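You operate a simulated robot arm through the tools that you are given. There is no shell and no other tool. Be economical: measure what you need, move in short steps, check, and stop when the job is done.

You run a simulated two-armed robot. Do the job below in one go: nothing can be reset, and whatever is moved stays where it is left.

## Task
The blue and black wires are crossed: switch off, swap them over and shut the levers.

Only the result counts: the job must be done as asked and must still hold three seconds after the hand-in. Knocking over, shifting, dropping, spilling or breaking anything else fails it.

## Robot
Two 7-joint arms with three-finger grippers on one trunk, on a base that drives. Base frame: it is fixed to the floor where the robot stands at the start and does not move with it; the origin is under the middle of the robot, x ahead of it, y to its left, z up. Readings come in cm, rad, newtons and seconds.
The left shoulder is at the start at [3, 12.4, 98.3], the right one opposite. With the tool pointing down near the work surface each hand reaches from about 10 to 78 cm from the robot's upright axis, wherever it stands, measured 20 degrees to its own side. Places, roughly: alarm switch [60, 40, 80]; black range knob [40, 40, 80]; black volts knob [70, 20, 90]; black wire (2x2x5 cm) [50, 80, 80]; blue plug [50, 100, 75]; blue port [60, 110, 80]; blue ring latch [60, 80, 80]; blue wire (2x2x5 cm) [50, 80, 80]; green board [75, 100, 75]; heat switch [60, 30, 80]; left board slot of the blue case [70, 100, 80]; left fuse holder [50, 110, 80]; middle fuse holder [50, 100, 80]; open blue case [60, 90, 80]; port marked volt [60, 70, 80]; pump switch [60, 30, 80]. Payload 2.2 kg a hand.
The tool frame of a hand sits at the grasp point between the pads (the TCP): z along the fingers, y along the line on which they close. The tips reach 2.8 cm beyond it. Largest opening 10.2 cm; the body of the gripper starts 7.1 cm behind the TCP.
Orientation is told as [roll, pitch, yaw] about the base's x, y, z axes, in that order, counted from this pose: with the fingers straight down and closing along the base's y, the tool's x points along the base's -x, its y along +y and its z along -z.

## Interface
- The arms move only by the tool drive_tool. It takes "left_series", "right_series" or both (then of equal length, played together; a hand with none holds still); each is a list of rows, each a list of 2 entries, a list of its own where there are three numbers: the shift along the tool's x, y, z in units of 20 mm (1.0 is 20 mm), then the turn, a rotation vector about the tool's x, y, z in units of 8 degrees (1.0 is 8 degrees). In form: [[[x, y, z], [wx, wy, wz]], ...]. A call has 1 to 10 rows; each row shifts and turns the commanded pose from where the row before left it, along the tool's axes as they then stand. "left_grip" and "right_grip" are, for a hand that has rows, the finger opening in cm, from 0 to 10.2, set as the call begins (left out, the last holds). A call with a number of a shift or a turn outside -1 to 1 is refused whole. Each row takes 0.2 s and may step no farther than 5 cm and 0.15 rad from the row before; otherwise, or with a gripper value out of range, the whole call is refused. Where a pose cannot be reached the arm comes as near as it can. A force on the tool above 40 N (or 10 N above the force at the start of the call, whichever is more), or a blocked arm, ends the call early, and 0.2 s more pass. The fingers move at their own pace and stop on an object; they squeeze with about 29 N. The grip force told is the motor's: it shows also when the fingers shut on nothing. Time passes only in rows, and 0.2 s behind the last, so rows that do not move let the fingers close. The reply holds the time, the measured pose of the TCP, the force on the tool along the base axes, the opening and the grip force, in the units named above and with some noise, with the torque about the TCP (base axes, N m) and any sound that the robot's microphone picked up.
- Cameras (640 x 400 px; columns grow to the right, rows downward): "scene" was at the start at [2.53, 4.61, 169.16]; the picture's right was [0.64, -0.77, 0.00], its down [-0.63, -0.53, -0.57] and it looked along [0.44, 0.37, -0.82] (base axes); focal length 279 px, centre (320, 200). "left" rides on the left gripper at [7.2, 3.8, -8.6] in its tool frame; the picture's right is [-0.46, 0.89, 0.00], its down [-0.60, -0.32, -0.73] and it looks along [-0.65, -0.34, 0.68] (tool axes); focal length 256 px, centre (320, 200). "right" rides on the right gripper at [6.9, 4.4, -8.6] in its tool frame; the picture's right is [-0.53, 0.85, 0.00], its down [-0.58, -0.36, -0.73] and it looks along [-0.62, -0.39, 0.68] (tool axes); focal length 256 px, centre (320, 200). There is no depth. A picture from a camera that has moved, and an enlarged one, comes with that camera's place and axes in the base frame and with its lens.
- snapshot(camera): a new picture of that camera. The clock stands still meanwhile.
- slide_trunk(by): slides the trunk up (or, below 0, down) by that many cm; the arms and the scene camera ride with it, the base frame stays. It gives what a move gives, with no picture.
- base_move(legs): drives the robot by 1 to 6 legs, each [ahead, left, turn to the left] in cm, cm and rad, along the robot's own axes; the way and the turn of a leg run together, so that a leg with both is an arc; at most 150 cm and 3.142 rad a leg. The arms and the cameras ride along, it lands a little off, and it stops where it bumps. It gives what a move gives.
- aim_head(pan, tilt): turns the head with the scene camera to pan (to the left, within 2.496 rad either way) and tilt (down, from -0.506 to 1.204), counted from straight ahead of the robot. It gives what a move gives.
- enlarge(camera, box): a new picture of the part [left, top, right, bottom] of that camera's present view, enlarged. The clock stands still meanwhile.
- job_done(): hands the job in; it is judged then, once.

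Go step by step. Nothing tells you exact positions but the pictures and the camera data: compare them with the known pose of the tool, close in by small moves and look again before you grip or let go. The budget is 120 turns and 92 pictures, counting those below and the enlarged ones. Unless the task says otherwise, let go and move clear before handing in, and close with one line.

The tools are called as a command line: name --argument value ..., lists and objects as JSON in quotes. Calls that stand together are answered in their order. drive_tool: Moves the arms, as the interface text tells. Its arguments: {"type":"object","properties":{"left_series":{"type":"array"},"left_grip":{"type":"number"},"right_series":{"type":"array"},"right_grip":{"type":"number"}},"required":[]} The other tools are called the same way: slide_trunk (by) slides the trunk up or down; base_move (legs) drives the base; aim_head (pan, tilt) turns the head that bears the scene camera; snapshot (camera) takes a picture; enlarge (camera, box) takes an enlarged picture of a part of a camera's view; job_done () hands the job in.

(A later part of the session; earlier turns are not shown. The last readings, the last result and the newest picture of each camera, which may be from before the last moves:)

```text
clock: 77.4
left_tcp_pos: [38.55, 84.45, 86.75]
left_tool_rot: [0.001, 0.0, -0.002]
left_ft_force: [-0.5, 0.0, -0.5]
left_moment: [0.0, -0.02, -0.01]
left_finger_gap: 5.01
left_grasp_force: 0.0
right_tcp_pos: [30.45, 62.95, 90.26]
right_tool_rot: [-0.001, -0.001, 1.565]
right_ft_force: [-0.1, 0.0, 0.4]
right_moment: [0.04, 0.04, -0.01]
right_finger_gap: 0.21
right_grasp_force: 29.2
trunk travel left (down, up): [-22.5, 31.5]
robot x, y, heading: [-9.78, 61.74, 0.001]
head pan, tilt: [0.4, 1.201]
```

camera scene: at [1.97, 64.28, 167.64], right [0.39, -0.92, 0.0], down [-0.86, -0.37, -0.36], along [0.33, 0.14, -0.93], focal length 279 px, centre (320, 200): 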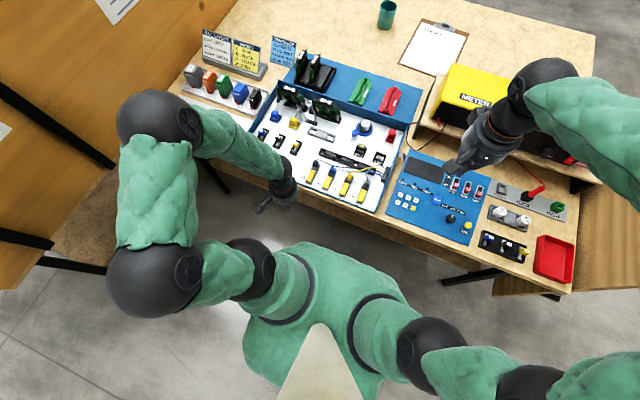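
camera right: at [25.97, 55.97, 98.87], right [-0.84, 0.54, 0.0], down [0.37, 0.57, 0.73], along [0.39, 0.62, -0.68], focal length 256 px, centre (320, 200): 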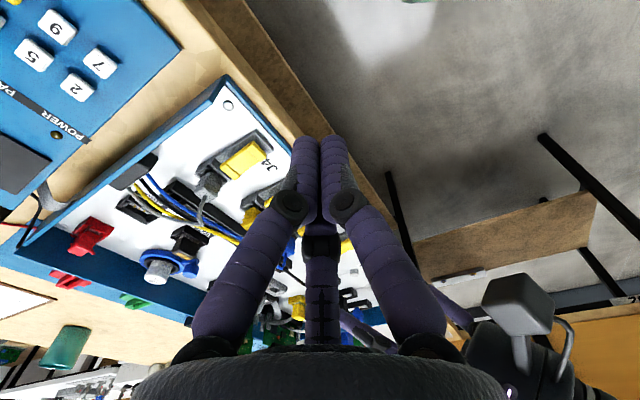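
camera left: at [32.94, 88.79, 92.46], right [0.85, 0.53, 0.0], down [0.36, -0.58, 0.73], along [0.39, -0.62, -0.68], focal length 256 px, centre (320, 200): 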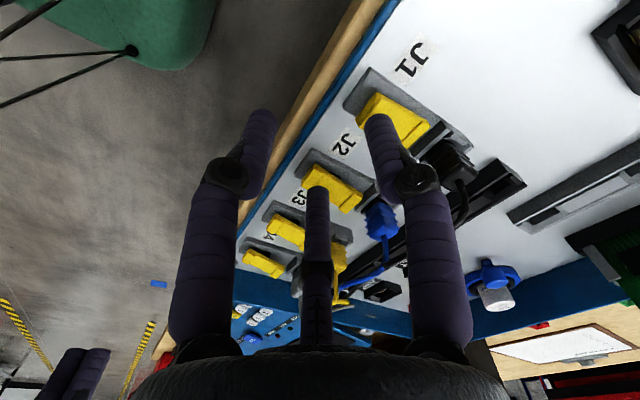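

drive_tool --left_series '[[[-1, -0.25, 0], [0, 0, 0]], [[0, 0, 1], [0, 0, 0]], [[0, 0, 1], [0, 0, 0]], [[0, 0, 0.5], [0, 0, 0]], [[0, 0, 0.2], [0, 0, 0]], [[0, 0, 0], [0, 0, 0]]]'

drive_tool --left_series '[[[0, 0, 0], [0, 0, 0]], [[0, 0, 0], [0, 0, 0]], [[0, 0, 0], [0, 0, 0]]]' --left_grip 2

drive_tool --left_series '[[[0.085, 0, -0.05], [0, -0.5, 0]], [[0.085, 0, -0.05], [0, -0.5, 0]], [[0.085, 0, -0.05], [0, -0.5, 0]], [[0, 0, 0], [0, 0, 0]]]' --left_grip 0

enlarge --camera "left" --box '[200, 60, 440, 220]'

```text
clock: 78.8
left_tcp_pos: [40.59, 83.98, 81.25]
left_tool_rot: [0.002, 0.001, -0.001]
left_ft_force: [-0.9, -0.8, 0.3]
left_moment: [-0.01, -0.01, 0.02]
left_finger_gap: 4.97
left_grasp_force: 0.2
right_tcp_pos: [30.48, 62.94, 90.35]
right_tool_rot: [0.0, -0.001, 1.567]
right_ft_force: [0.0, -0.1, 0.9]
right_moment: [0.0, 0.02, 0.0]
right_finger_gap: 0.2
right_grasp_force: 28.6
trunk travel left (down, up): [-22.5, 31.5]
robot x, y, heading: [-9.92, 62.0, 0.003]
head pan, tilt: [0.4, 1.201]
```

```text
clock: 79.6
left_tcp_pos: [40.46, 83.93, 81.25]
left_tool_rot: [0.001, 0.001, 0.001]
left_ft_force: [0.8, 1.8, 0.6]
left_moment: [0.08, 0.0, -0.25]
left_finger_gap: 3.08
left_grasp_force: 45.1
right_tcp_pos: [30.38, 62.94, 90.3]
right_tool_rot: [-0.001, -0.003, 1.566]
right_ft_force: [1.0, 0.1, -0.6]
right_moment: [-0.01, -0.03, 0.03]
right_finger_gap: 0.2
right_grasp_force: 28.8
trunk travel left (down, up): [-22.5, 31.5]
robot x, y, heading: [-10.31, 61.53, 0.002]
head pan, tilt: [0.4, 1.201]
```

```text
clock: 80.5
left_tcp_pos: [40.1, 83.88, 81.2]
left_tool_rot: [0.003, -0.2, -0.003]
left_ft_force: [11.8, 1.9, -19.1]
left_moment: [-0.16, -0.1, -0.05]
left_finger_gap: 3.12
left_grasp_force: 45.4
right_tcp_pos: [30.6, 62.91, 90.19]
right_tool_rot: [0.002, -0.002, 1.565]
right_ft_force: [-0.2, 0.3, -0.5]
right_moment: [0.02, -0.03, 0.02]
right_finger_gap: 0.21
right_grasp_force: 29.3
trunk travel left (down, up): [-22.5, 31.5]
robot x, y, heading: [-10.35, 62.05, -0.004]
head pan, tilt: [0.4, 1.201]
stopped in row 4 (left hand): the force on the tool passed its limit at 43 N (the readings are from after the stop); the commanded pose is now the measured one
```

```text
2.50 times, centred on (320, 140) of left
camera zoom: at [31.19, 87.67, 88.28], right [0.46, 0.88, 0.09], down [0.45, -0.32, 0.84], along [0.77, -0.34, -0.54], focal length 640 px, centre (320, 350)
```

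zoom: 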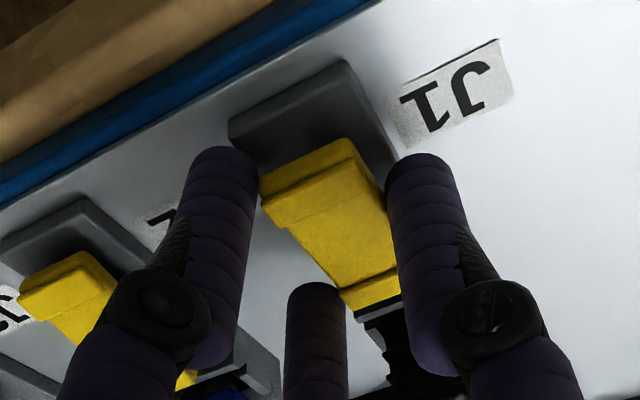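

Turning that way did nothing either. I need to see how the lever is built, so I will release it and place the right camera low beside J4 for a true side view.

drive_tool --left_series '[[[0, 0, 0], [0, 0, 0]], [[0, 0, 0], [0, 0, 0]], [[0, 0, -1], [0, 0, 0]], [[0, 0, -1], [0, 0, 0]], [[0, 0, -1], [0, 0, 0]], [[0, 0, -1], [0, 0, 0]], [[0, 0, 0], [0, 0.7, 0]], [[0, 0, 0], [0, 0.73, 0]], [[0, 0, 0], [0, 0, 0]], [[0, 0, 0], [0, 0, 0]]]' --left_grip 5 --right_series '[[[0, 0.5, 0], [0, -1, 0]], [[0, 0.5, 0], [0, -1, 0]], [[0, 0, 0], [0, -1, 0]], [[0, 0, 0], [0, -1, 0]], [[0.53, 0, 0.85], [0, 0, 0]], [[0.53, 0, 0.85], [0, 0, 0]], [[0.53, 0, 0.85], [0, 0, 0]], [[0.53, 0, 0.85], [0, 0, 0]], [[0.4, 0, 0.6], [0, 0, 0]], [[0, 0, 0], [0, 0, 0]]]'

snapshot --camera "right"

```text
clock: 82.7
left_tcp_pos: [38.32, 83.84, 89.24]
left_tool_rot: [0.001, 0.001, -0.003]
left_ft_force: [-0.5, 0.0, 0.0]
left_moment: [-0.01, -0.02, 0.01]
left_finger_gap: 5.02
left_grasp_force: 0.0
right_tcp_pos: [28.43, 62.97, 80.79]
right_tool_rot: [-0.001, -0.56, 1.566]
right_ft_force: [0.0, 0.5, 1.0]
right_moment: [0.02, 0.01, 0.0]
right_finger_gap: 0.22
right_grasp_force: 29.2
trunk travel left (down, up): [-22.5, 31.5]
robot x, y, heading: [-10.16, 61.66, 0.003]
head pan, tilt: [0.4, 1.201]
```

```text
33 pictures are left
camera right: at [24.01, 52.44, 84.38], right [-0.84, 0.46, 0.28], down [0.36, 0.1, 0.93], along [0.4, 0.88, -0.25], focal length 256 px, centre (320, 200)
```

right: 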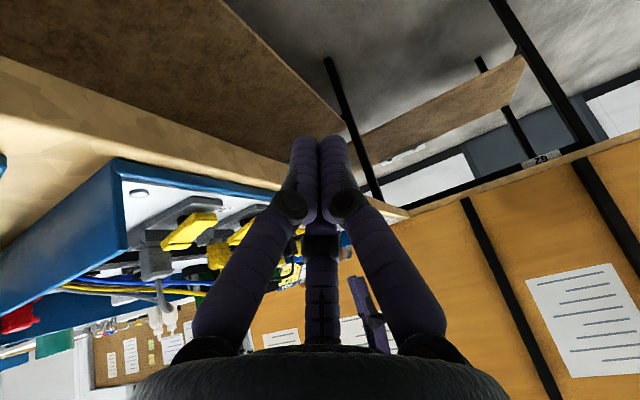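

enlarge --camera "right" --box '[110, 180, 280, 300]'

```text
3.33 times, centred on (195, 240) of right
camera zoom: at [24.01, 52.44, 84.38], right [-0.84, 0.46, 0.28], down [0.36, 0.1, 0.93], along [0.4, 0.88, -0.25], focal length 853 px, centre (737, 67)
```

zoom: 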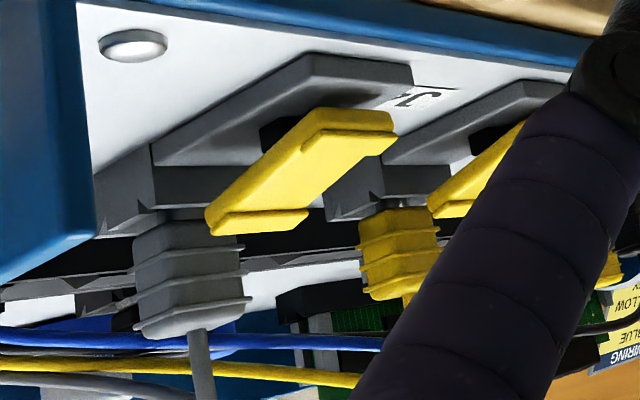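

This side view settles it: a dark pivot block sits under the robot end of the lever, so its plug end is the free end that lifts. I will approach with yaw 90° and the hand leaning forward, so that two fingers pinch the lever's sides at the plug end.

drive_tool --left_series '[[[0, 0, 0], [0, 0, -1]], [[0, 0, 0], [0, 0, -1]], [[0, 0, 0], [0, 0, -1]], [[0, 0, 0], [0, 0, -1]], [[0, 0, 0], [0, 0, -1]], [[0, 0, 0], [0, 0, -1]], [[0, 0, 0], [0, 0, -1]], [[0, 0, 0], [0, 0, -1]], [[0, 0, 0], [0, 0, -1]], [[0, 0, 0], [0, 0, -1]]]'

drive_tool --left_series '[[[0, 0, 0], [0, 0, -1]], [[0, 0, 0], [0, 0, -0.24]], [[-0.35, -1, 0], [0, 0, 0]], [[0, -1, 0], [0, 0, 0]], [[0, -0.2, 0], [0, 0, 0]], [[0, 0, 0], [-1, 0, 0]], [[0, 0, 0], [-1, 0, 0]], [[0, 0, 0], [-1, 0, 0]], [[0, 0, 0], [0, 0, 0]]]'

snapshot --camera "left"

```text
clock: 84.8
left_tcp_pos: [38.35, 83.83, 89.11]
left_tool_rot: [0.001, -0.003, 1.395]
left_ft_force: [0.2, -0.2, -0.3]
left_moment: [0.01, 0.03, -0.01]
left_finger_gap: 5.0
left_grasp_force: 0.1
right_tcp_pos: [28.41, 62.8, 80.67]
right_tool_rot: [0.0, -0.56, 1.565]
right_ft_force: [0.3, -0.4, -0.1]
right_moment: [0.0, 0.01, -0.01]
right_finger_gap: 0.19
right_grasp_force: 29.1
trunk travel left (down, up): [-22.5, 31.5]
robot x, y, heading: [-10.08, 61.86, -0.003]
head pan, tilt: [0.4, 1.201]
```

```text
clock: 86.8
left_tcp_pos: [42.74, 84.41, 89.25]
left_tool_rot: [0.418, -0.002, 1.566]
left_ft_force: [0.0, -1.3, -0.1]
left_moment: [-0.01, -0.04, 0.03]
left_finger_gap: 4.99
left_grasp_force: 0.0
right_tcp_pos: [28.43, 62.97, 80.7]
right_tool_rot: [0.001, -0.559, 1.565]
right_ft_force: [0.2, 0.2, -0.4]
right_moment: [0.01, -0.04, -0.03]
right_finger_gap: 0.22
right_grasp_force: 28.8
trunk travel left (down, up): [-22.5, 31.5]
robot x, y, heading: [-10.03, 61.61, -0.003]
head pan, tilt: [0.4, 1.201]
```

```text
31 pictures are left
camera left: at [42.59, 77.22, 98.71], right [-0.81, 0.47, 0.36], down [0.59, 0.6, 0.54], along [0.04, 0.65, -0.76], focal length 256 px, centre (320, 200)
```

left: 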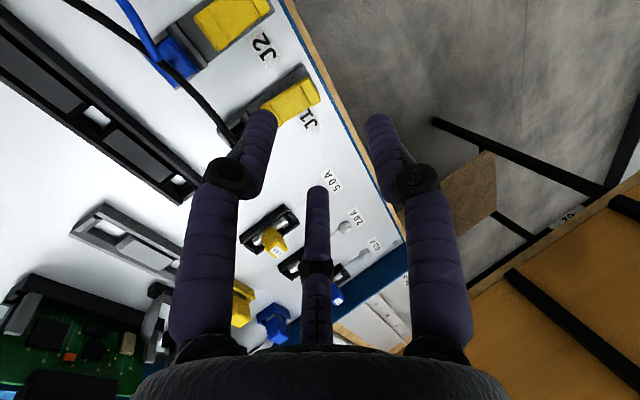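

drive_tool --left_series '[[[0, -0.25, 0.563], [0, 0, 0]], [[0, -0.25, 0.563], [0, 0, 0]], [[0, -0.25, 0.563], [0, 0, 0]], [[0, -0.25, 0.563], [0, 0, 0]], [[0, -0.25, 0.563], [0, 0, 0]], [[0, -0.25, 0.563], [0, 0, 0]], [[0, 0, 0], [0, 0, 0]]]'

snapshot --camera "left"

```text
clock: 88.5
left_tcp_pos: [42.58, 84.56, 81.76]
left_tool_rot: [0.416, -0.003, 1.567]
left_ft_force: [-0.4, -0.1, 0.8]
left_moment: [0.01, 0.02, 0.03]
left_finger_gap: 4.99
left_grasp_force: 0.2
right_tcp_pos: [28.54, 62.89, 80.68]
right_tool_rot: [0.0, -0.56, 1.563]
right_ft_force: [0.9, 0.2, 0.1]
right_moment: [0.01, 0.0, -0.01]
right_finger_gap: 0.18
right_grasp_force: 29.0
trunk travel left (down, up): [-22.5, 31.5]
robot x, y, heading: [-9.94, 62.08, -0.001]
head pan, tilt: [0.4, 1.201]
```

```text
30 pictures are left
camera left: at [42.6, 77.28, 91.24], right [-0.81, 0.47, 0.36], down [0.59, 0.6, 0.54], along [0.04, 0.65, -0.76], focal length 256 px, centre (320, 200)
```

left: 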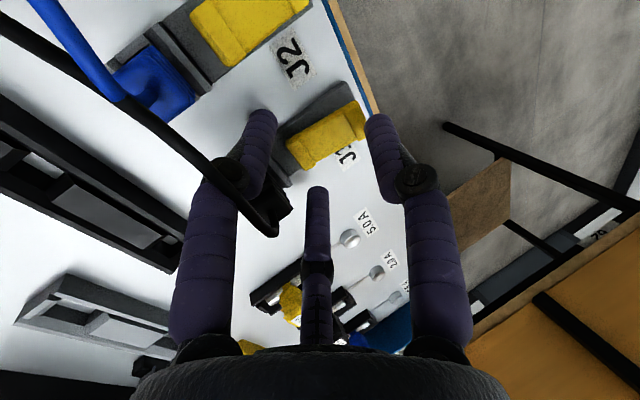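

drive_tool --left_series '[[[0, 0, 0], [0, 0, 0]], [[0, 0, 0], [0, 0, 0]], [[0, 0, 0], [0, 0, 0]]]' --left_grip 1.5

enlarge --camera "left" --box '[200, 60, 440, 220]'

```text
clock: 89.2
left_tcp_pos: [42.73, 84.55, 81.71]
left_tool_rot: [0.418, -0.004, 1.568]
left_ft_force: [2.4, -7.4, -1.2]
left_moment: [-0.2, -0.11, 0.07]
left_finger_gap: 2.55
left_grasp_force: 7.7
right_tcp_pos: [28.51, 62.82, 80.87]
right_tool_rot: [0.0, -0.56, 1.564]
right_ft_force: [0.5, 0.3, 0.2]
right_moment: [0.0, 0.02, -0.01]
right_finger_gap: 0.21
right_grasp_force: 28.7
trunk travel left (down, up): [-22.5, 31.5]
robot x, y, heading: [-10.31, 61.8, -0.001]
head pan, tilt: [0.4, 1.201]
```

```text
2.50 times, centred on (320, 140) of left
camera zoom: at [42.65, 77.19, 91.25], right [-0.81, 0.47, 0.36], down [0.59, 0.6, 0.54], along [0.04, 0.65, -0.76], focal length 640 px, centre (320, 350)
```

zoom: 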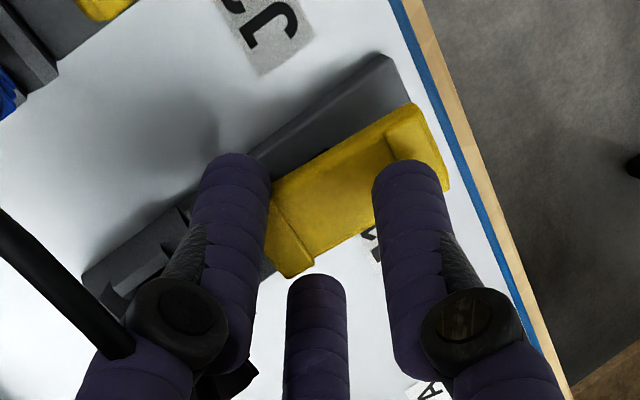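

drive_tool --left_series '[[[0.08, 0, 0], [0, 0, 0]], [[0, 0, 0], [0, 0, 0]], [[0, 0.16, -0.054], [0.5, 0, 0]], [[0, 0.16, -0.054], [0.5, 0, 0]], [[0, 0.16, -0.054], [0.5, 0, 0]], [[0, 0.16, -0.054], [0.5, 0, 0]]]' --left_grip 0

snapshot --camera "left"

```text
clock: 90.7
left_tcp_pos: [41.57, 84.44, 82.72]
left_tool_rot: [0.138, -0.003, 1.567]
left_ft_force: [0.4, 0.1, 0.2]
left_moment: [0.01, 0.01, 0.0]
left_finger_gap: 0.19
left_grasp_force: 29.3
right_tcp_pos: [28.53, 62.94, 80.76]
right_tool_rot: [0.0, -0.56, 1.563]
right_ft_force: [0.5, 0.7, -0.4]
right_moment: [0.0, 0.01, 0.01]
right_finger_gap: 0.22
right_grasp_force: 29.3
trunk travel left (down, up): [-22.5, 31.5]
robot x, y, heading: [-10.32, 61.73, 0.001]
head pan, tilt: [0.4, 1.201]
```

```text
28 pictures are left
camera left: at [38.88, 77.1, 91.82], right [-0.88, 0.47, 0.12], down [0.42, 0.6, 0.68], along [0.24, 0.65, -0.72], focal length 256 px, centre (320, 200)
```

left: 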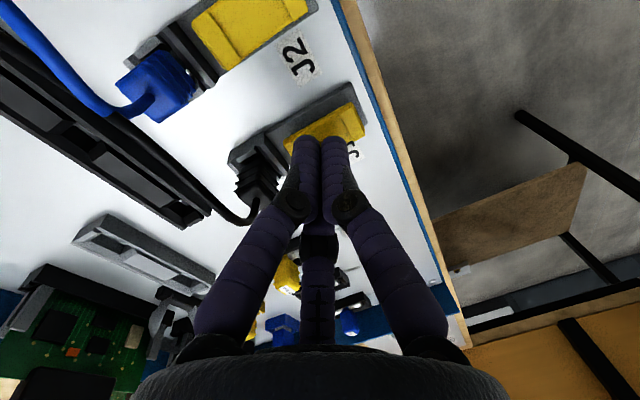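

The fingers slipped off because they sat too shallow. I will go about 0.7 cm deeper with a little more lean and grip again.

drive_tool --left_series '[[[0, -0.28, -0.87], [0, 0, 0]], [[0, -0.28, -0.87], [0, 0, 0]], [[0, 0, 0], [-1, 0, 0]], [[0, 0, 0], [-1, 0, 0]], [[0, 0, 0], [-1, 0, 0]], [[0, -0.325, 0.52], [0, 0, 0]], [[0, -0.325, 0.52], [0, 0, 0]], [[0, -0.325, 0.52], [0, 0, 0]], [[0, -0.325, 0.52], [0, 0, 0]], [[0, 0, 0], [0, 0, 0]]]' --left_grip 5

drive_tool --left_series '[[[0.05, 0, 0], [0, 0, 0]], [[0, 0, 0], [0, 0, 0]], [[0, 0, 0], [0, 0, 0]]]' --left_grip 1.5

enlarge --camera "left" --box '[200, 60, 440, 220]'

```text
clock: 92.8
left_tcp_pos: [43.09, 84.39, 80.98]
left_tool_rot: [0.558, -0.002, 1.569]
left_ft_force: [0.4, -0.8, -0.5]
left_moment: [0.0, -0.02, -0.02]
left_finger_gap: 5.01
left_grasp_force: 0.0
right_tcp_pos: [28.49, 62.93, 80.7]
right_tool_rot: [0.0, -0.56, 1.567]
right_ft_force: [0.5, 0.3, -0.4]
right_moment: [-0.01, 0.0, 0.02]
right_finger_gap: 0.23
right_grasp_force: 28.7
trunk travel left (down, up): [-22.5, 31.5]
robot x, y, heading: [-10.34, 61.91, -0.002]
head pan, tilt: [0.4, 1.201]
```

```text
clock: 93.7
left_tcp_pos: [43.22, 84.45, 81.05]
left_tool_rot: [0.556, -0.004, 1.57]
left_ft_force: [1.2, 10.3, 1.4]
left_moment: [0.27, 0.02, -0.05]
left_finger_gap: 2.51
left_grasp_force: 7.2
right_tcp_pos: [28.42, 63.0, 80.73]
right_tool_rot: [-0.001, -0.561, 1.565]
right_ft_force: [-0.3, -0.2, -0.6]
right_moment: [0.03, -0.01, 0.0]
right_finger_gap: 0.22
right_grasp_force: 28.7
trunk travel left (down, up): [-22.5, 31.5]
robot x, y, heading: [-10.33, 61.66, 0.006]
head pan, tilt: [0.4, 1.201]
```

```text
2.50 times, centred on (320, 140) of left
camera zoom: at [44.43, 77.17, 90.39], right [-0.75, 0.47, 0.47], down [0.66, 0.6, 0.46], along [-0.07, 0.65, -0.76], focal length 640 px, centre (320, 350)
```

zoom: 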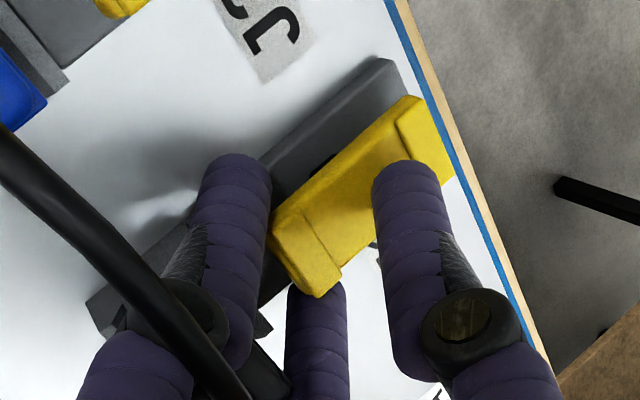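

drive_tool --left_series '[[[-0.05, 0, 0], [0, 0, 0]], [[0, 0, 0], [0, 0, 0]], [[0, 0.156, -0.057], [0.5, 0, 0]], [[0, 0.156, -0.057], [0.5, 0, 0]]]' --left_grip 0

drive_tool --left_series '[[[0, 0.156, -0.057], [0.5, 0, 0]], [[0, 0.156, -0.057], [0.5, 0, 0]]]'

enlarge --camera "left" --box '[200, 60, 440, 220]'

```text
clock: 94.7
left_tcp_pos: [42.88, 84.48, 81.28]
left_tool_rot: [0.417, -0.002, 1.567]
left_ft_force: [5.3, 8.0, -10.4]
left_moment: [0.11, -0.38, -0.08]
left_finger_gap: 2.43
left_grasp_force: 29.1
right_tcp_pos: [28.43, 62.85, 80.71]
right_tool_rot: [0.002, -0.559, 1.565]
right_ft_force: [-0.3, 0.3, -0.8]
right_moment: [0.02, 0.0, 0.03]
right_finger_gap: 0.21
right_grasp_force: 29.1
trunk travel left (down, up): [-22.5, 31.5]
robot x, y, heading: [-9.72, 62.11, -0.002]
head pan, tilt: [0.4, 1.201]
```

```text
clock: 95.2
left_tcp_pos: [42.44, 84.53, 81.76]
left_tool_rot: [0.281, -0.002, 1.567]
left_ft_force: [6.6, 8.2, -15.9]
left_moment: [0.14, 0.33, -0.03]
left_finger_gap: 2.51
left_grasp_force: 29.3
right_tcp_pos: [28.45, 63.06, 80.65]
right_tool_rot: [0.002, -0.56, 1.566]
right_ft_force: [0.7, -0.3, 0.2]
right_moment: [0.01, 0.03, -0.01]
right_finger_gap: 0.21
right_grasp_force: 28.8
trunk travel left (down, up): [-22.5, 31.5]
robot x, y, heading: [-10.65, 61.82, 0.0]
head pan, tilt: [0.4, 1.201]
```

```text
2.50 times, centred on (320, 140) of left
camera zoom: at [40.96, 77.2, 91.14], right [-0.85, 0.47, 0.25], down [0.51, 0.6, 0.62], along [0.14, 0.65, -0.75], focal length 640 px, centre (320, 350)
```

zoom: 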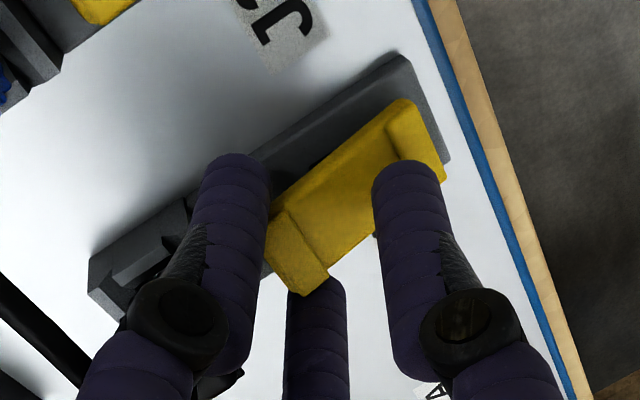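

The lever now turns with the hand. I will carry on raising it.

drive_tool --left_series '[[[0, 0.156, -0.057], [0.5, 0, 0]], [[0, 0.156, -0.057], [0.5, 0, 0]], [[0, 0.156, -0.057], [0.5, 0, 0]], [[0, 0.156, -0.057], [0.5, 0, 0]], [[0, 0.156, -0.057], [0.5, 0, 0]], [[0, 0.156, -0.057], [0.5, 0, 0]]]'

enlarge --camera "left" --box '[160, 20, 460, 220]'

```text
clock: 96.7
left_tcp_pos: [40.61, 84.39, 82.87]
left_tool_rot: [-0.144, -0.003, 1.569]
left_ft_force: [-0.4, -1.3, -0.1]
left_moment: [-0.01, -0.03, -0.01]
left_finger_gap: 0.18
left_grasp_force: 29.3
right_tcp_pos: [28.39, 62.95, 80.87]
right_tool_rot: [0.002, -0.562, 1.565]
right_ft_force: [-0.4, -0.6, -0.1]
right_moment: [0.01, 0.01, 0.05]
right_finger_gap: 0.24
right_grasp_force: 28.6
trunk travel left (down, up): [-22.5, 31.5]
robot x, y, heading: [-10.12, 61.87, -0.001]
head pan, tilt: [0.4, 1.201]
```

```text
2.00 times, centred on (310, 120) of left
camera zoom: at [35.43, 77.08, 90.93], right [-0.88, 0.47, -0.13], down [0.21, 0.6, 0.77], along [0.44, 0.65, -0.63], focal length 512 px, centre (340, 360)
```

zoom: 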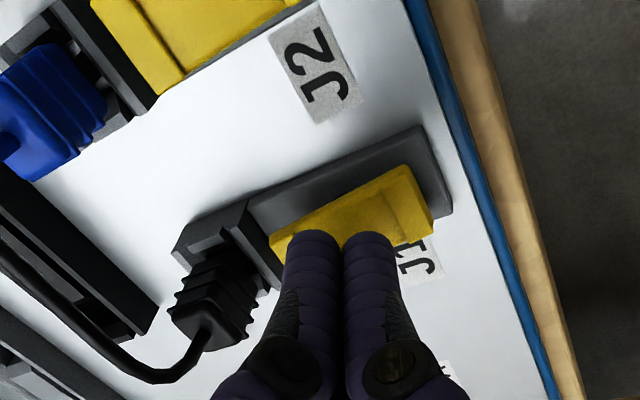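

It slipped off and the lever lies flat again. I will look much closer at J4's lever from the low side camera before trying anything else.

enlarge --camera "right" --box '[140, 190, 240, 260]'

snapshot --camera "left"

```text
5.71 times, centred on (190, 225) of right
camera zoom: at [23.97, 52.43, 84.43], right [-0.84, 0.46, 0.28], down [0.36, 0.1, 0.93], along [0.4, 0.88, -0.25], focal length 1463 px, centre (1063, 57)
```

zoom: 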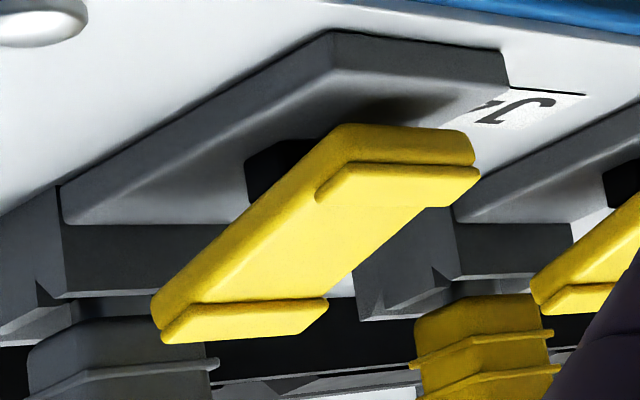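

```text
23 pictures are left
camera left: at [35.43, 77.08, 90.93], right [-0.88, 0.47, -0.13], down [0.21, 0.6, 0.77], along [0.44, 0.65, -0.63], focal length 256 px, centre (320, 200)
```

left: 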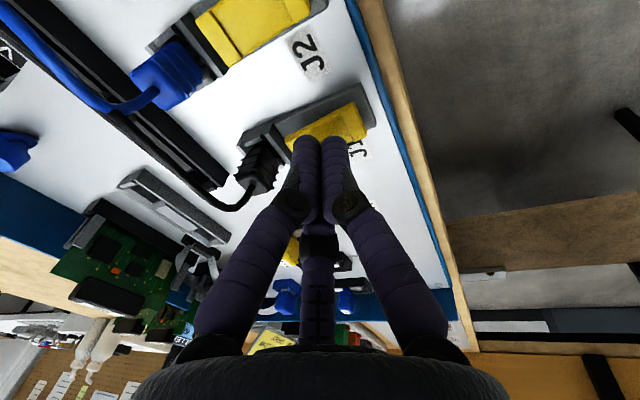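

Now it is clear: the lever is a rocker on a central post, with its plug end standing up, so it toggles by pressing. I will press down on the raised plug end of J1 with closed fingertips.

drive_tool --left_series '[[[0, 0, -0.8], [0, 0, 0]], [[0, 0, 0], [-1, 0, 0]], [[-0.03, -0.8, 0], [0, 0, 0]], [[0, 0, 0.5], [0, 0, 0]], [[0, 0, 0], [0, 0, 0]]]' --left_grip 0

```text
clock: 97.8
left_tcp_pos: [42.07, 84.45, 83.47]
left_tool_rot: [0.0, -0.004, 1.567]
left_ft_force: [-0.2, -0.8, -0.1]
left_moment: [-0.02, 0.02, -0.02]
left_finger_gap: 0.21
left_grasp_force: 29.2
right_tcp_pos: [28.47, 62.88, 80.8]
right_tool_rot: [0.0, -0.559, 1.566]
right_ft_force: [0.0, -0.2, 0.1]
right_moment: [0.0, 0.02, 0.01]
right_finger_gap: 0.2
right_grasp_force: 29.1
trunk travel left (down, up): [-22.5, 31.5]
robot x, y, heading: [-10.29, 62.22, -0.0]
head pan, tilt: [0.4, 1.201]
```

drive_tool --left_series '[[[0, -0.1, 0.3], [0, 0, 0]], [[0, 0, 0.25], [0, 0, 0]], [[0, 0, 0.25], [0, 0, 0]], [[0, 0, 0.25], [0, 0, 0]]]'

enlarge --camera "left" --box '[200, 0, 440, 180]'

```text
clock: 99.0
left_tcp_pos: [42.26, 84.43, 81.64]
left_tool_rot: [-0.011, -0.006, 1.569]
left_ft_force: [-2.6, -2.3, 17.0]
left_moment: [-0.04, 0.35, 0.04]
left_finger_gap: 0.2
left_grasp_force: 31.0
right_tcp_pos: [28.38, 62.78, 80.79]
right_tool_rot: [-0.001, -0.56, 1.565]
right_ft_force: [0.1, 0.2, -1.1]
right_moment: [-0.02, 0.02, -0.02]
right_finger_gap: 0.21
right_grasp_force: 29.0
trunk travel left (down, up): [-22.5, 31.5]
robot x, y, heading: [-9.93, 62.16, 0.002]
head pan, tilt: [0.4, 1.201]
stopped in row 4 (left hand): the force on the tool passed its limit at 42 N (the readings are from after the stop); the commanded pose is now the measured one
```

```text
2.22 times, centred on (320, 90) of left
camera zoom: at [38.4, 77.13, 90.35], right [-0.88, 0.47, -0.01], down [0.31, 0.6, 0.74], along [0.35, 0.65, -0.68], focal length 569 px, centre (320, 444)
```

zoom: 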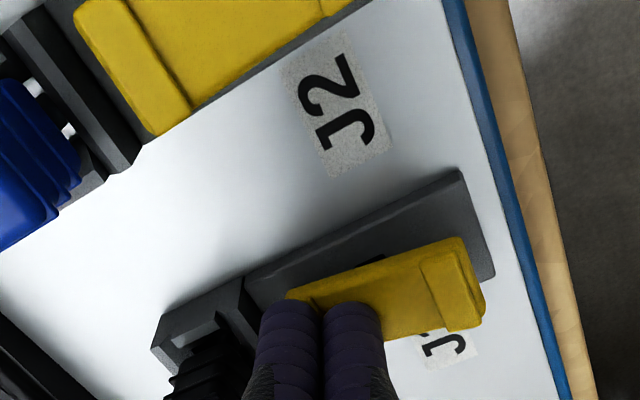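

The robot end of the lever has risen, so it has toggled open. I will lift off and check it holds.

drive_tool --left_series '[[[0, 0, -1], [0, 0, 0]], [[0, 0, -1], [0, 0, 0]], [[1, 0, 0], [0, 0, 0]], [[1, 0, 0], [0, 0, 0]], [[1, 0, 0], [0, 0, 0]], [[0.15, 0, 0], [0, 0, 0]], [[0, 0, 0], [0, 0, 0]]]'

snapshot --camera "left"

enlarge --camera "scene" --box '[270, 90, 390, 180]'

```text
clock: 100.6
left_tcp_pos: [42.31, 78.23, 85.39]
left_tool_rot: [-0.004, -0.002, 1.568]
left_ft_force: [-0.3, -0.5, 0.5]
left_moment: [0.0, 0.0, -0.01]
left_finger_gap: 0.23
left_grasp_force: 31.7
right_tcp_pos: [28.43, 62.9, 80.78]
right_tool_rot: [0.0, -0.56, 1.565]
right_ft_force: [-0.7, 0.0, -0.4]
right_moment: [0.0, 0.03, -0.02]
right_finger_gap: 0.21
right_grasp_force: 29.0
trunk travel left (down, up): [-22.5, 31.5]
robot x, y, heading: [-10.12, 61.81, 0.003]
head pan, tilt: [0.4, 1.201]
```

```text
21 pictures are left
camera left: at [38.28, 70.88, 94.15], right [-0.88, 0.47, 0.0], down [0.31, 0.6, 0.74], along [0.35, 0.65, -0.68], focal length 256 px, centre (320, 200)
```

left: 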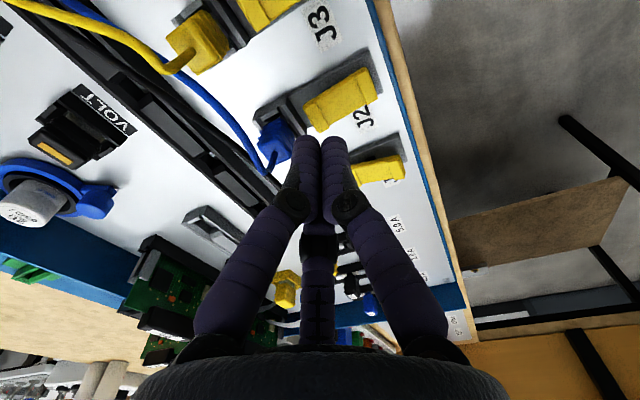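

```text
4.44 times, centred on (330, 135) of scene
camera zoom: at [-8.0, 64.12, 167.64], right [0.39, -0.92, 0.0], down [-0.86, -0.36, -0.36], along [0.33, 0.14, -0.93], focal length 1241 px, centre (276, 489)
```

zoom: 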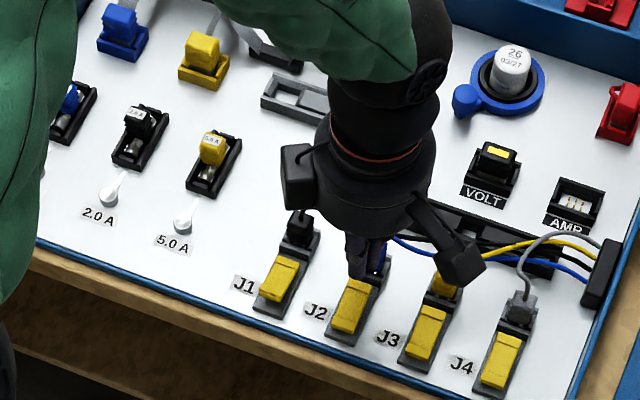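

J1's lever now differs from the others, so it is open. The hand is already over J2, so I will press its plug end the same way.

drive_tool --left_series '[[[0, 0, 0.8], [0, 0, 0]], [[0, 0, 0.4], [0, 0, 0]], [[0, 0, 0.25], [0, 0, 0]], [[0, 0, 0.25], [0, 0, 0]], [[0, 0, 0.25], [0, 0, 0]]]'

drive_tool --left_series '[[[0, 0, -1], [0, 0, 0]], [[0, 0, -1], [0, 0, 0]], [[0, 0, -1], [0, 0, 0]], [[0, 0, -1], [0, 0, 0]], [[-1, 0, -1], [0, 0, 0]], [[-1, 0, -1], [0, 0, 0]], [[-1, 0, -1], [0, 0, 0]], [[-1, 0, 0], [0, 0, 0]], [[-1, 0, 0], [0, 0, 0]], [[-1, 0, 0], [0, 0, 0]]]'

snapshot --camera "left"

```text
clock: 101.8
left_tcp_pos: [42.39, 78.1, 81.69]
left_tool_rot: [-0.009, -0.004, 1.567]
left_ft_force: [0.2, -0.6, 10.7]
left_moment: [-0.03, 0.22, -0.07]
left_finger_gap: 0.22
left_grasp_force: 31.4
right_tcp_pos: [28.43, 62.9, 80.8]
right_tool_rot: [-0.002, -0.561, 1.565]
right_ft_force: [-0.1, 0.2, 0.2]
right_moment: [-0.01, -0.04, 0.02]
right_finger_gap: 0.22
right_grasp_force: 28.7
trunk travel left (down, up): [-22.5, 31.5]
robot x, y, heading: [-10.13, 61.95, -0.0]
head pan, tilt: [0.4, 1.201]
```

```text
clock: 104.0
left_tcp_pos: [42.28, 90.17, 95.62]
left_tool_rot: [-0.003, -0.003, 1.568]
left_ft_force: [0.5, 0.4, 0.6]
left_moment: [-0.01, 0.01, -0.01]
left_finger_gap: 0.21
left_grasp_force: 31.6
right_tcp_pos: [28.42, 62.95, 80.84]
right_tool_rot: [-0.002, -0.56, 1.563]
right_ft_force: [-1.2, -0.5, -0.1]
right_moment: [-0.01, 0.0, -0.01]
right_finger_gap: 0.22
right_grasp_force: 29.0
trunk travel left (down, up): [-22.5, 31.5]
robot x, y, heading: [-10.58, 61.88, 0.003]
head pan, tilt: [0.4, 1.201]
```

```text
19 pictures are left
camera left: at [38.27, 82.91, 104.26], right [-0.88, 0.47, 0.0], down [0.31, 0.6, 0.74], along [0.35, 0.65, -0.68], focal length 256 px, centre (320, 200)
```

left: 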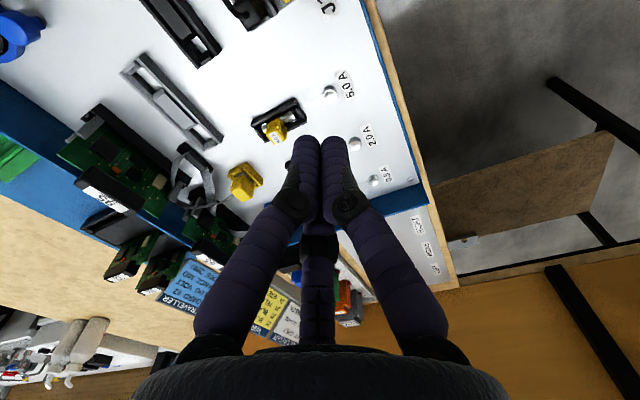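

enlarge --camera "scene" --box '[310, 120, 406, 180]'

```text
6.67 times, centred on (358, 150) of scene
camera zoom: at [-7.99, 64.18, 167.64], right [0.39, -0.92, 0.0], down [-0.86, -0.36, -0.36], along [0.33, 0.14, -0.93], focal length 1862 px, centre (67, 533)
```

zoom: 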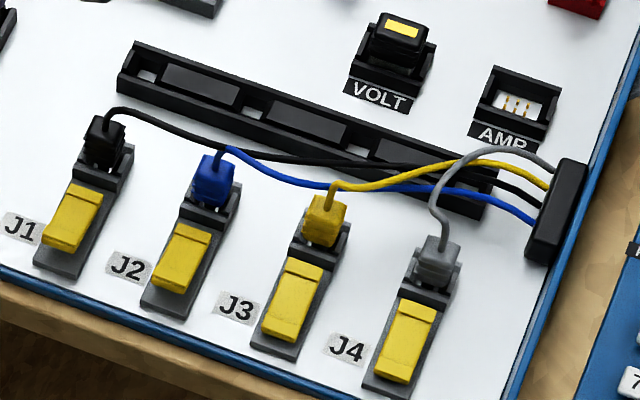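

J1 and J2 are both open. The right hand will take the black plug (about [45.4, 84.4], top z 81.5) out of J1 and hold it to the right; the left will then move blue to J1. First I will reset both hands to upright with yaw 0 and clear the way.

drive_tool --right_series '[[[-0.53, 0, -0.85], [0, 0, 0]], [[-0.53, 0, -0.85], [0, 0, 0]], [[-0.53, 0, -0.85], [0, 0, 0]], [[-0.53, 0, -0.85], [0, 0, 0]], [[-0.53, 0, -0.85], [0, 0, 0]], [[-0.53, 0, -0.85], [0, 0, 0]], [[-0.53, 0, -0.85], [0, 1, 0]], [[-0.4, 0, -0.9], [0, 1, 0]], [[0, 0, 0], [0, 1, 0]], [[0, 0, 0], [0, 1, 0]]]' --left_series '[[[-1, 0, -0.5], [0, 0, 1]], [[-0.9, 0.4, -0.5], [0, 0, 1]], [[-0.8, 0.5, -0.5], [0, 0, 1]], [[-0.8, 0.7, -0.5], [0, 0, 1]], [[-0.7, 0.8, -0.5], [0, 0, 1]], [[0, 0, 0], [0, 0, 1]], [[0, 0, 0], [0, 0, 1]], [[0, 0, 0], [0, 0, 1]], [[0, 0, 0], [0, 0, 1]], [[0, 0, 0], [0, 0, 1]]]'

drive_tool --right_series '[[[0, 0, 0], [0, 0, 1]], [[0, 0, 0], [0, 0, 1]], [[0, 0, 0], [0, 0, 1]], [[0, 0, 0], [0, 0, 1]], [[0, 0, 0], [0, 0, 1]], [[0, 0, 0], [0, 0, 1]], [[0, 0, 0], [0, 0, 1]], [[0, 0, 0], [0, 0, 1]], [[0, 0, 0], [0, 0, 1]], [[0, 0, 0], [0, 0, 1]]]' --right_grip 6

drive_tool --right_series '[[[-1, 0.5, 0], [0, 0, 1]], [[-1, 1, 0], [0, 0, 0.22]], [[-1, 1, 0], [0, 0, 0]], [[-1, 1, 0], [0, 0, 0]], [[-1, 1, 0], [0, 0, 0]], [[-1, 1, 0], [0, 0, 0]], [[-1, 1, 0], [0, 0, 0]], [[-1, 1, 0], [0, 0, 0]], [[0, 1, 0], [0, 0, 0]], [[0, 1, 0], [0, 0, 0]]]' --left_series '[[[0, 0, 0], [0, 0, 1]], [[0, 0, 0], [0, 0, 0.22]], [[0, 0, 0], [0, 0, 0]], [[0, 0, 0], [0, 0, 0]], [[0, 0, 0], [0, 0, 0]], [[0, 0, 0], [0, 0, 0]], [[0, 0, 0], [0, 0, 0]], [[0, 0, 0], [0, 0, 0]], [[0, 0, 0], [0, 0, 0]], [[0, 0, 0], [0, 0, 0]]]' --left_grip 6

```text
clock: 106.2
left_tcp_pos: [40.25, 100.01, 100.79]
left_tool_rot: [0.006, -0.01, 0.172]
left_ft_force: [0.1, 0.7, 1.0]
left_moment: [-0.05, 0.05, 0.0]
left_finger_gap: 0.2
left_grasp_force: 31.6
right_tcp_pos: [28.68, 62.88, 96.76]
right_tool_rot: [-0.001, 0.0, 1.565]
right_ft_force: [0.5, 0.0, 0.7]
right_moment: [-0.01, 0.04, 0.0]
right_finger_gap: 0.23
right_grasp_force: 29.6
trunk travel left (down, up): [-22.5, 31.5]
robot x, y, heading: [-10.06, 62.02, 0.0]
head pan, tilt: [0.4, 1.201]
```

```text
clock: 108.4
left_tcp_pos: [39.98, 99.78, 100.59]
left_tool_rot: [0.007, -0.006, 0.171]
left_ft_force: [-0.7, 1.1, 0.4]
left_moment: [0.0, 0.01, 0.02]
left_finger_gap: 0.19
left_grasp_force: 31.3
right_tcp_pos: [28.5, 62.88, 96.76]
right_tool_rot: [0.002, 0.0, 0.166]
right_ft_force: [-0.5, -0.1, -0.2]
right_moment: [0.03, -0.02, -0.01]
right_finger_gap: 6.01
right_grasp_force: 0.0
trunk travel left (down, up): [-22.5, 31.5]
robot x, y, heading: [-10.13, 62.01, -0.001]
head pan, tilt: [0.4, 1.201]
```

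```text
clock: 110.6
left_tcp_pos: [37.01, 95.24, 95.72]
left_tool_rot: [0.003, -0.005, 0.002]
left_ft_force: [-0.3, 0.3, 0.5]
left_moment: [-0.02, 0.03, -0.03]
left_finger_gap: 6.0
left_grasp_force: 0.1
left hand out of reach, approached as far as the arm can: row 1, 2
right_tcp_pos: [44.43, 82.31, 96.77]
right_tool_rot: [0.003, 0.0, -0.002]
right_ft_force: [-0.5, 0.1, 0.6]
right_moment: [0.02, 0.02, 0.01]
right_finger_gap: 6.0
right_grasp_force: 0.2
trunk travel left (down, up): [-22.5, 31.5]
robot x, y, heading: [-10.28, 62.04, -0.0]
head pan, tilt: [0.4, 1.201]
```

drive_tool --left_series '[[[0, 1, 0], [0, 0, 0]], [[0, 1, 0], [0, 0, 0]], [[0, 1, 0], [0, 0, 0]], [[0, 1, -0.5], [0, 0, 0]], [[0, 1, -0.5], [0, 0, 0]]]' --right_series '[[[-0.45, 0.97, 0], [0, 0, 0]], [[0, 0, 1], [0, 0, 0]], [[0, 0, 1], [0, 0, 0]], [[0, 0, 1], [0, 0, 0]], [[0, 0, 0], [0, 0, 0]]]'

snapshot --camera "right"

```text
clock: 111.8
left_tcp_pos: [36.17, 95.98, 94.65]
left_tool_rot: [0.005, -0.007, 0.001]
left_ft_force: [0.2, -0.3, -0.3]
left_moment: [-0.01, 0.0, 0.03]
left_finger_gap: 6.01
left_grasp_force: 0.1
left hand out of reach, approached as far as the arm can: row 1, 2, 3, 4, 5
right_tcp_pos: [45.01, 84.11, 90.76]
right_tool_rot: [0.001, 0.001, 0.0]
right_ft_force: [0.0, -0.1, -0.2]
right_moment: [-0.01, 0.0, 0.01]
right_finger_gap: 5.99
right_grasp_force: 0.0
trunk travel left (down, up): [-22.5, 31.5]
robot x, y, heading: [-9.99, 61.67, -0.004]
head pan, tilt: [0.4, 1.201]
```

```text
17 pictures are left
camera right: at [38.23, 88.47, 99.41], right [0.54, 0.84, 0.0], down [0.58, -0.37, 0.73], along [0.62, -0.39, -0.68], focal length 256 px, centre (320, 200)
```

right: 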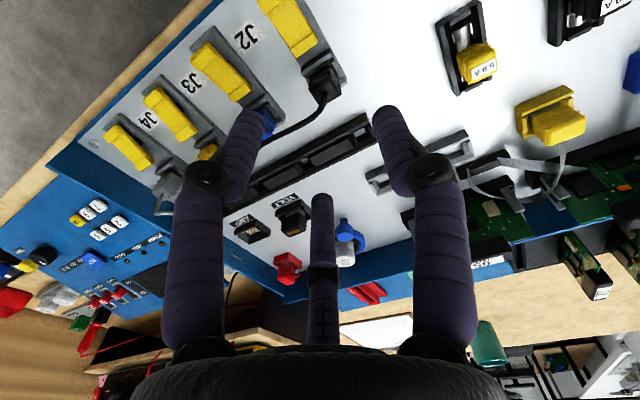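

drive_tool --left_series '[[[1, 0, 0], [0, 0, 0]], [[1, 0, 0], [0, 0, 0]], [[1, 0, 0], [0, 0, 0]], [[1, 0, 0], [0, 0, 0]], [[0, 0, 0], [0, 0, 0]], [[0, 0, 0], [0, 0, 0]]]' --right_series '[[[-0.05, 0.1, 0], [0, 0, 0]], [[0, 0, 0], [0, 0, 0]], [[0, 0, 1], [0, 0, 0]], [[0, 0, 1], [0, 0, 0]], [[0, 0, 1], [0, 0, 0]], [[0, 0, 0.7], [0, 0, 0]]]' --right_grip 5.5

snapshot --camera "right"

```text
clock: 113.2
left_tcp_pos: [28.02, 95.85, 94.63]
left_tool_rot: [0.003, -0.006, 0.002]
left_ft_force: [0.6, 0.3, -0.9]
left_moment: [0.02, 0.0, 0.0]
left_finger_gap: 6.0
left_grasp_force: 0.0
right_tcp_pos: [45.17, 84.34, 83.43]
right_tool_rot: [0.003, 0.002, -0.002]
right_ft_force: [0.0, 1.2, 0.7]
right_moment: [0.0, 0.0, -0.02]
right_finger_gap: 5.49
right_grasp_force: 0.1
trunk travel left (down, up): [-22.5, 31.5]
robot x, y, heading: [-10.02, 61.8, -0.003]
head pan, tilt: [0.4, 1.201]
```

```text
16 pictures are left
camera right: at [38.27, 88.65, 91.99], right [0.54, 0.84, 0.0], down [0.58, -0.37, 0.73], along [0.62, -0.39, -0.68], focal length 256 px, centre (320, 200)
```

right: 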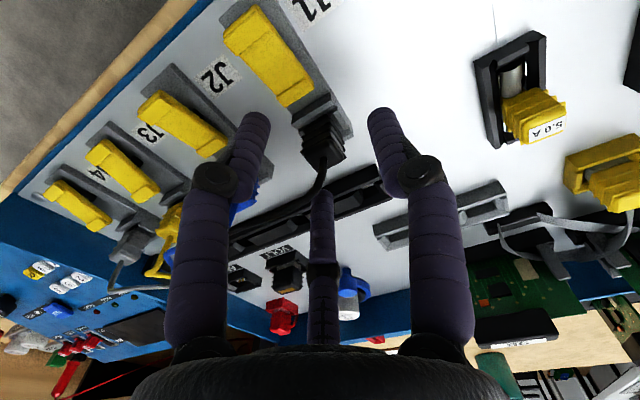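

The plug is centred between the fingers. I will lower the last 1.4 cm, close and pull it straight up.

drive_tool --right_series '[[[-0.05, 0, 0.4], [0, 0, 0]], [[0, 0, 0.35], [0, 0, 0]], [[0, 0, 0], [0, 0, 0]]]'

drive_tool --right_series '[[[0, 0, 0], [0, 0, 0]], [[0, 0, 0], [0, 0, 0]], [[0, 0, 0], [0, 0, 0]]]' --right_grip 1

```text
clock: 114.0
left_tcp_pos: [28.26, 95.75, 94.64]
left_tool_rot: [0.003, -0.005, 0.002]
left_ft_force: [0.2, -0.1, -0.8]
left_moment: [-0.01, -0.03, -0.01]
left_finger_gap: 5.97
left_grasp_force: 0.0
right_tcp_pos: [45.24, 84.41, 81.86]
right_tool_rot: [0.002, -0.001, -0.002]
right_ft_force: [-0.8, 0.1, -0.3]
right_moment: [-0.03, 0.04, -0.02]
right_finger_gap: 5.49
right_grasp_force: 0.0
trunk travel left (down, up): [-22.5, 31.5]
robot x, y, heading: [-10.23, 61.85, -0.003]
head pan, tilt: [0.4, 1.201]
```

```text
clock: 114.8
left_tcp_pos: [28.08, 95.94, 94.74]
left_tool_rot: [0.003, -0.006, 0.0]
left_ft_force: [0.1, 0.3, 1.2]
left_moment: [-0.02, -0.02, -0.02]
left_finger_gap: 6.0
left_grasp_force: 0.0
right_tcp_pos: [45.31, 84.58, 81.8]
right_tool_rot: [0.002, -0.001, -0.003]
right_ft_force: [-0.4, 1.2, -0.3]
right_moment: [0.09, 0.02, 0.02]
right_finger_gap: 1.66
right_grasp_force: 29.3
trunk travel left (down, up): [-22.5, 31.5]
robot x, y, heading: [-10.35, 61.71, -0.002]
head pan, tilt: [0.4, 1.201]
```

drive_tool --right_series '[[[0, 0, -0.3], [0, 0, 0]], [[0, 0, -0.3], [0, 0, 0]], [[0, 0, -0.5], [0, 0, 0]], [[0, 0, -0.5], [0, 0, 0]], [[0, 0, -0.7], [0, 0, 0]], [[0, 0, -0.7], [0, 0, 0]], [[0, 0, -0.7], [0, 0, 0]], [[0, 0, 0], [0, 0, 0]]]'

snapshot --camera "right"

```text
clock: 116.6
left_tcp_pos: [28.2, 95.88, 94.62]
left_tool_rot: [0.003, -0.006, 0.002]
left_ft_force: [0.1, 0.1, -0.3]
left_moment: [0.02, 0.01, 0.0]
left_finger_gap: 6.0
left_grasp_force: 0.0
right_tcp_pos: [45.19, 84.35, 89.33]
right_tool_rot: [0.001, 0.001, -0.002]
right_ft_force: [-0.1, 0.4, -0.3]
right_moment: [-0.02, 0.0, -0.01]
right_finger_gap: 1.66
right_grasp_force: 28.9
trunk travel left (down, up): [-22.5, 31.5]
robot x, y, heading: [-9.69, 61.68, -0.0]
head pan, tilt: [0.4, 1.201]
```

```text
15 pictures are left
camera right: at [38.4, 88.65, 97.93], right [0.54, 0.84, 0.0], down [0.58, -0.37, 0.73], along [0.62, -0.39, -0.68], focal length 256 px, centre (320, 200)
```

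right: 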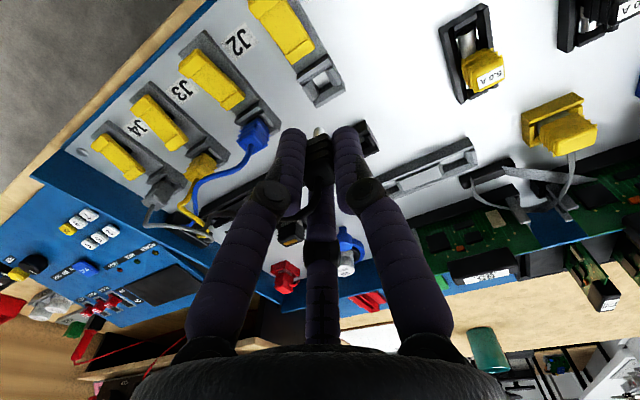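

The black plug is out and held. I will carry it to the right, clear of J2, and bring the left hand over the blue plug.

drive_tool --right_series '[[[0, -0.5, -0.5], [0, 0, 0]], [[0, -1, -0.5], [0, 0, 0]], [[0, -1, -0.5], [0, 0, 0]], [[0, -1, -0.5], [0, 0, 0]], [[0, -1, -0.3], [0, 0, 0]], [[0, -1, 0], [0, 0, 0]], [[0, -1, 0], [0, 0, 0]], [[0, -1, 0], [0, 0, 0]], [[0, -1, 0], [0, 0, 0]], [[0, -1, 0], [0, 0, 0]]]'

drive_tool --right_series '[[[0, -1, 0], [0, 0, 0]], [[0, -0.5, 0], [0, 0, 0]], [[0, 0, 0], [0, 0, 0]], [[0, 0, 0], [0, 0, 0]], [[0, 0, 0], [0, 0, 0]], [[0, 0, 0], [0, 0, 0]], [[0, 0, 0], [0, 0, 0]], [[0, 0, 0], [0, 0, 0]], [[0, 0, 0], [0, 0, 0]]]' --left_series '[[[-1, -1, 0], [0, 0, 0]], [[-1, -1, 0], [0, 0, 0]], [[-1, -1, 0], [0, 0, 0]], [[-1, -1, 0], [0, 0, 0]], [[-1, -1, 0], [0, 0, 0]], [[-1, -1, 0], [0, 0, 0]], [[-1, -1, 0], [0, 0, 0]], [[-1, -1, 0], [0, 0, 0]], [[-0.5, -0.8, 0.5], [0, 0, 0]]]' --left_grip 5.5

snapshot --camera "left"

```text
clock: 118.8
left_tcp_pos: [28.11, 95.82, 94.66]
left_tool_rot: [0.003, -0.008, 0.004]
left_ft_force: [1.2, -0.3, -0.4]
left_moment: [0.02, -0.01, 0.01]
left_finger_gap: 5.98
left_grasp_force: 0.1
right_tcp_pos: [45.21, 65.27, 93.93]
right_tool_rot: [0.002, -0.001, -0.003]
right_ft_force: [0.3, -0.5, 1.2]
right_moment: [0.02, 0.03, -0.01]
right_finger_gap: 1.66
right_grasp_force: 29.5
trunk travel left (down, up): [-22.5, 31.5]
robot x, y, heading: [-10.02, 61.84, 0.005]
head pan, tilt: [0.4, 1.201]
```

```text
clock: 120.8
left_tcp_pos: [45.2, 78.24, 93.61]
left_tool_rot: [0.004, -0.006, 0.002]
left_ft_force: [-0.8, 0.3, -0.2]
left_moment: [0.02, 0.02, 0.01]
left_finger_gap: 5.51
left_grasp_force: 0.2
right_tcp_pos: [45.31, 62.42, 93.73]
right_tool_rot: [0.003, -0.001, -0.001]
right_ft_force: [-0.4, -0.4, -0.2]
right_moment: [0.03, -0.02, 0.02]
right_finger_gap: 1.63
right_grasp_force: 29.1
trunk travel left (down, up): [-22.5, 31.5]
robot x, y, heading: [-10.31, 61.92, 0.002]
head pan, tilt: [0.4, 1.201]
```

```text
14 pictures are left
camera left: at [37.87, 81.95, 102.3], right [0.46, 0.89, 0.01], down [0.6, -0.32, 0.73], along [0.65, -0.34, -0.68], focal length 256 px, centre (320, 200)
```

left: 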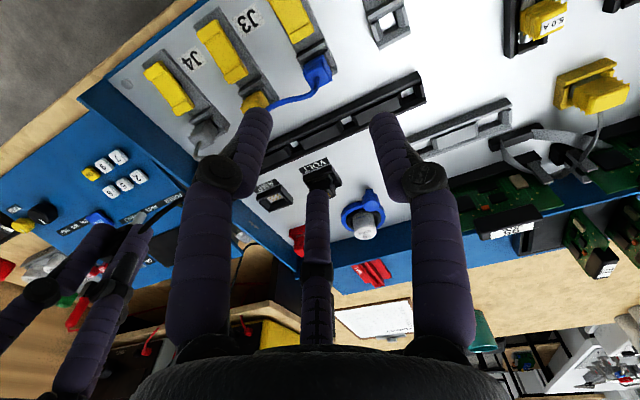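

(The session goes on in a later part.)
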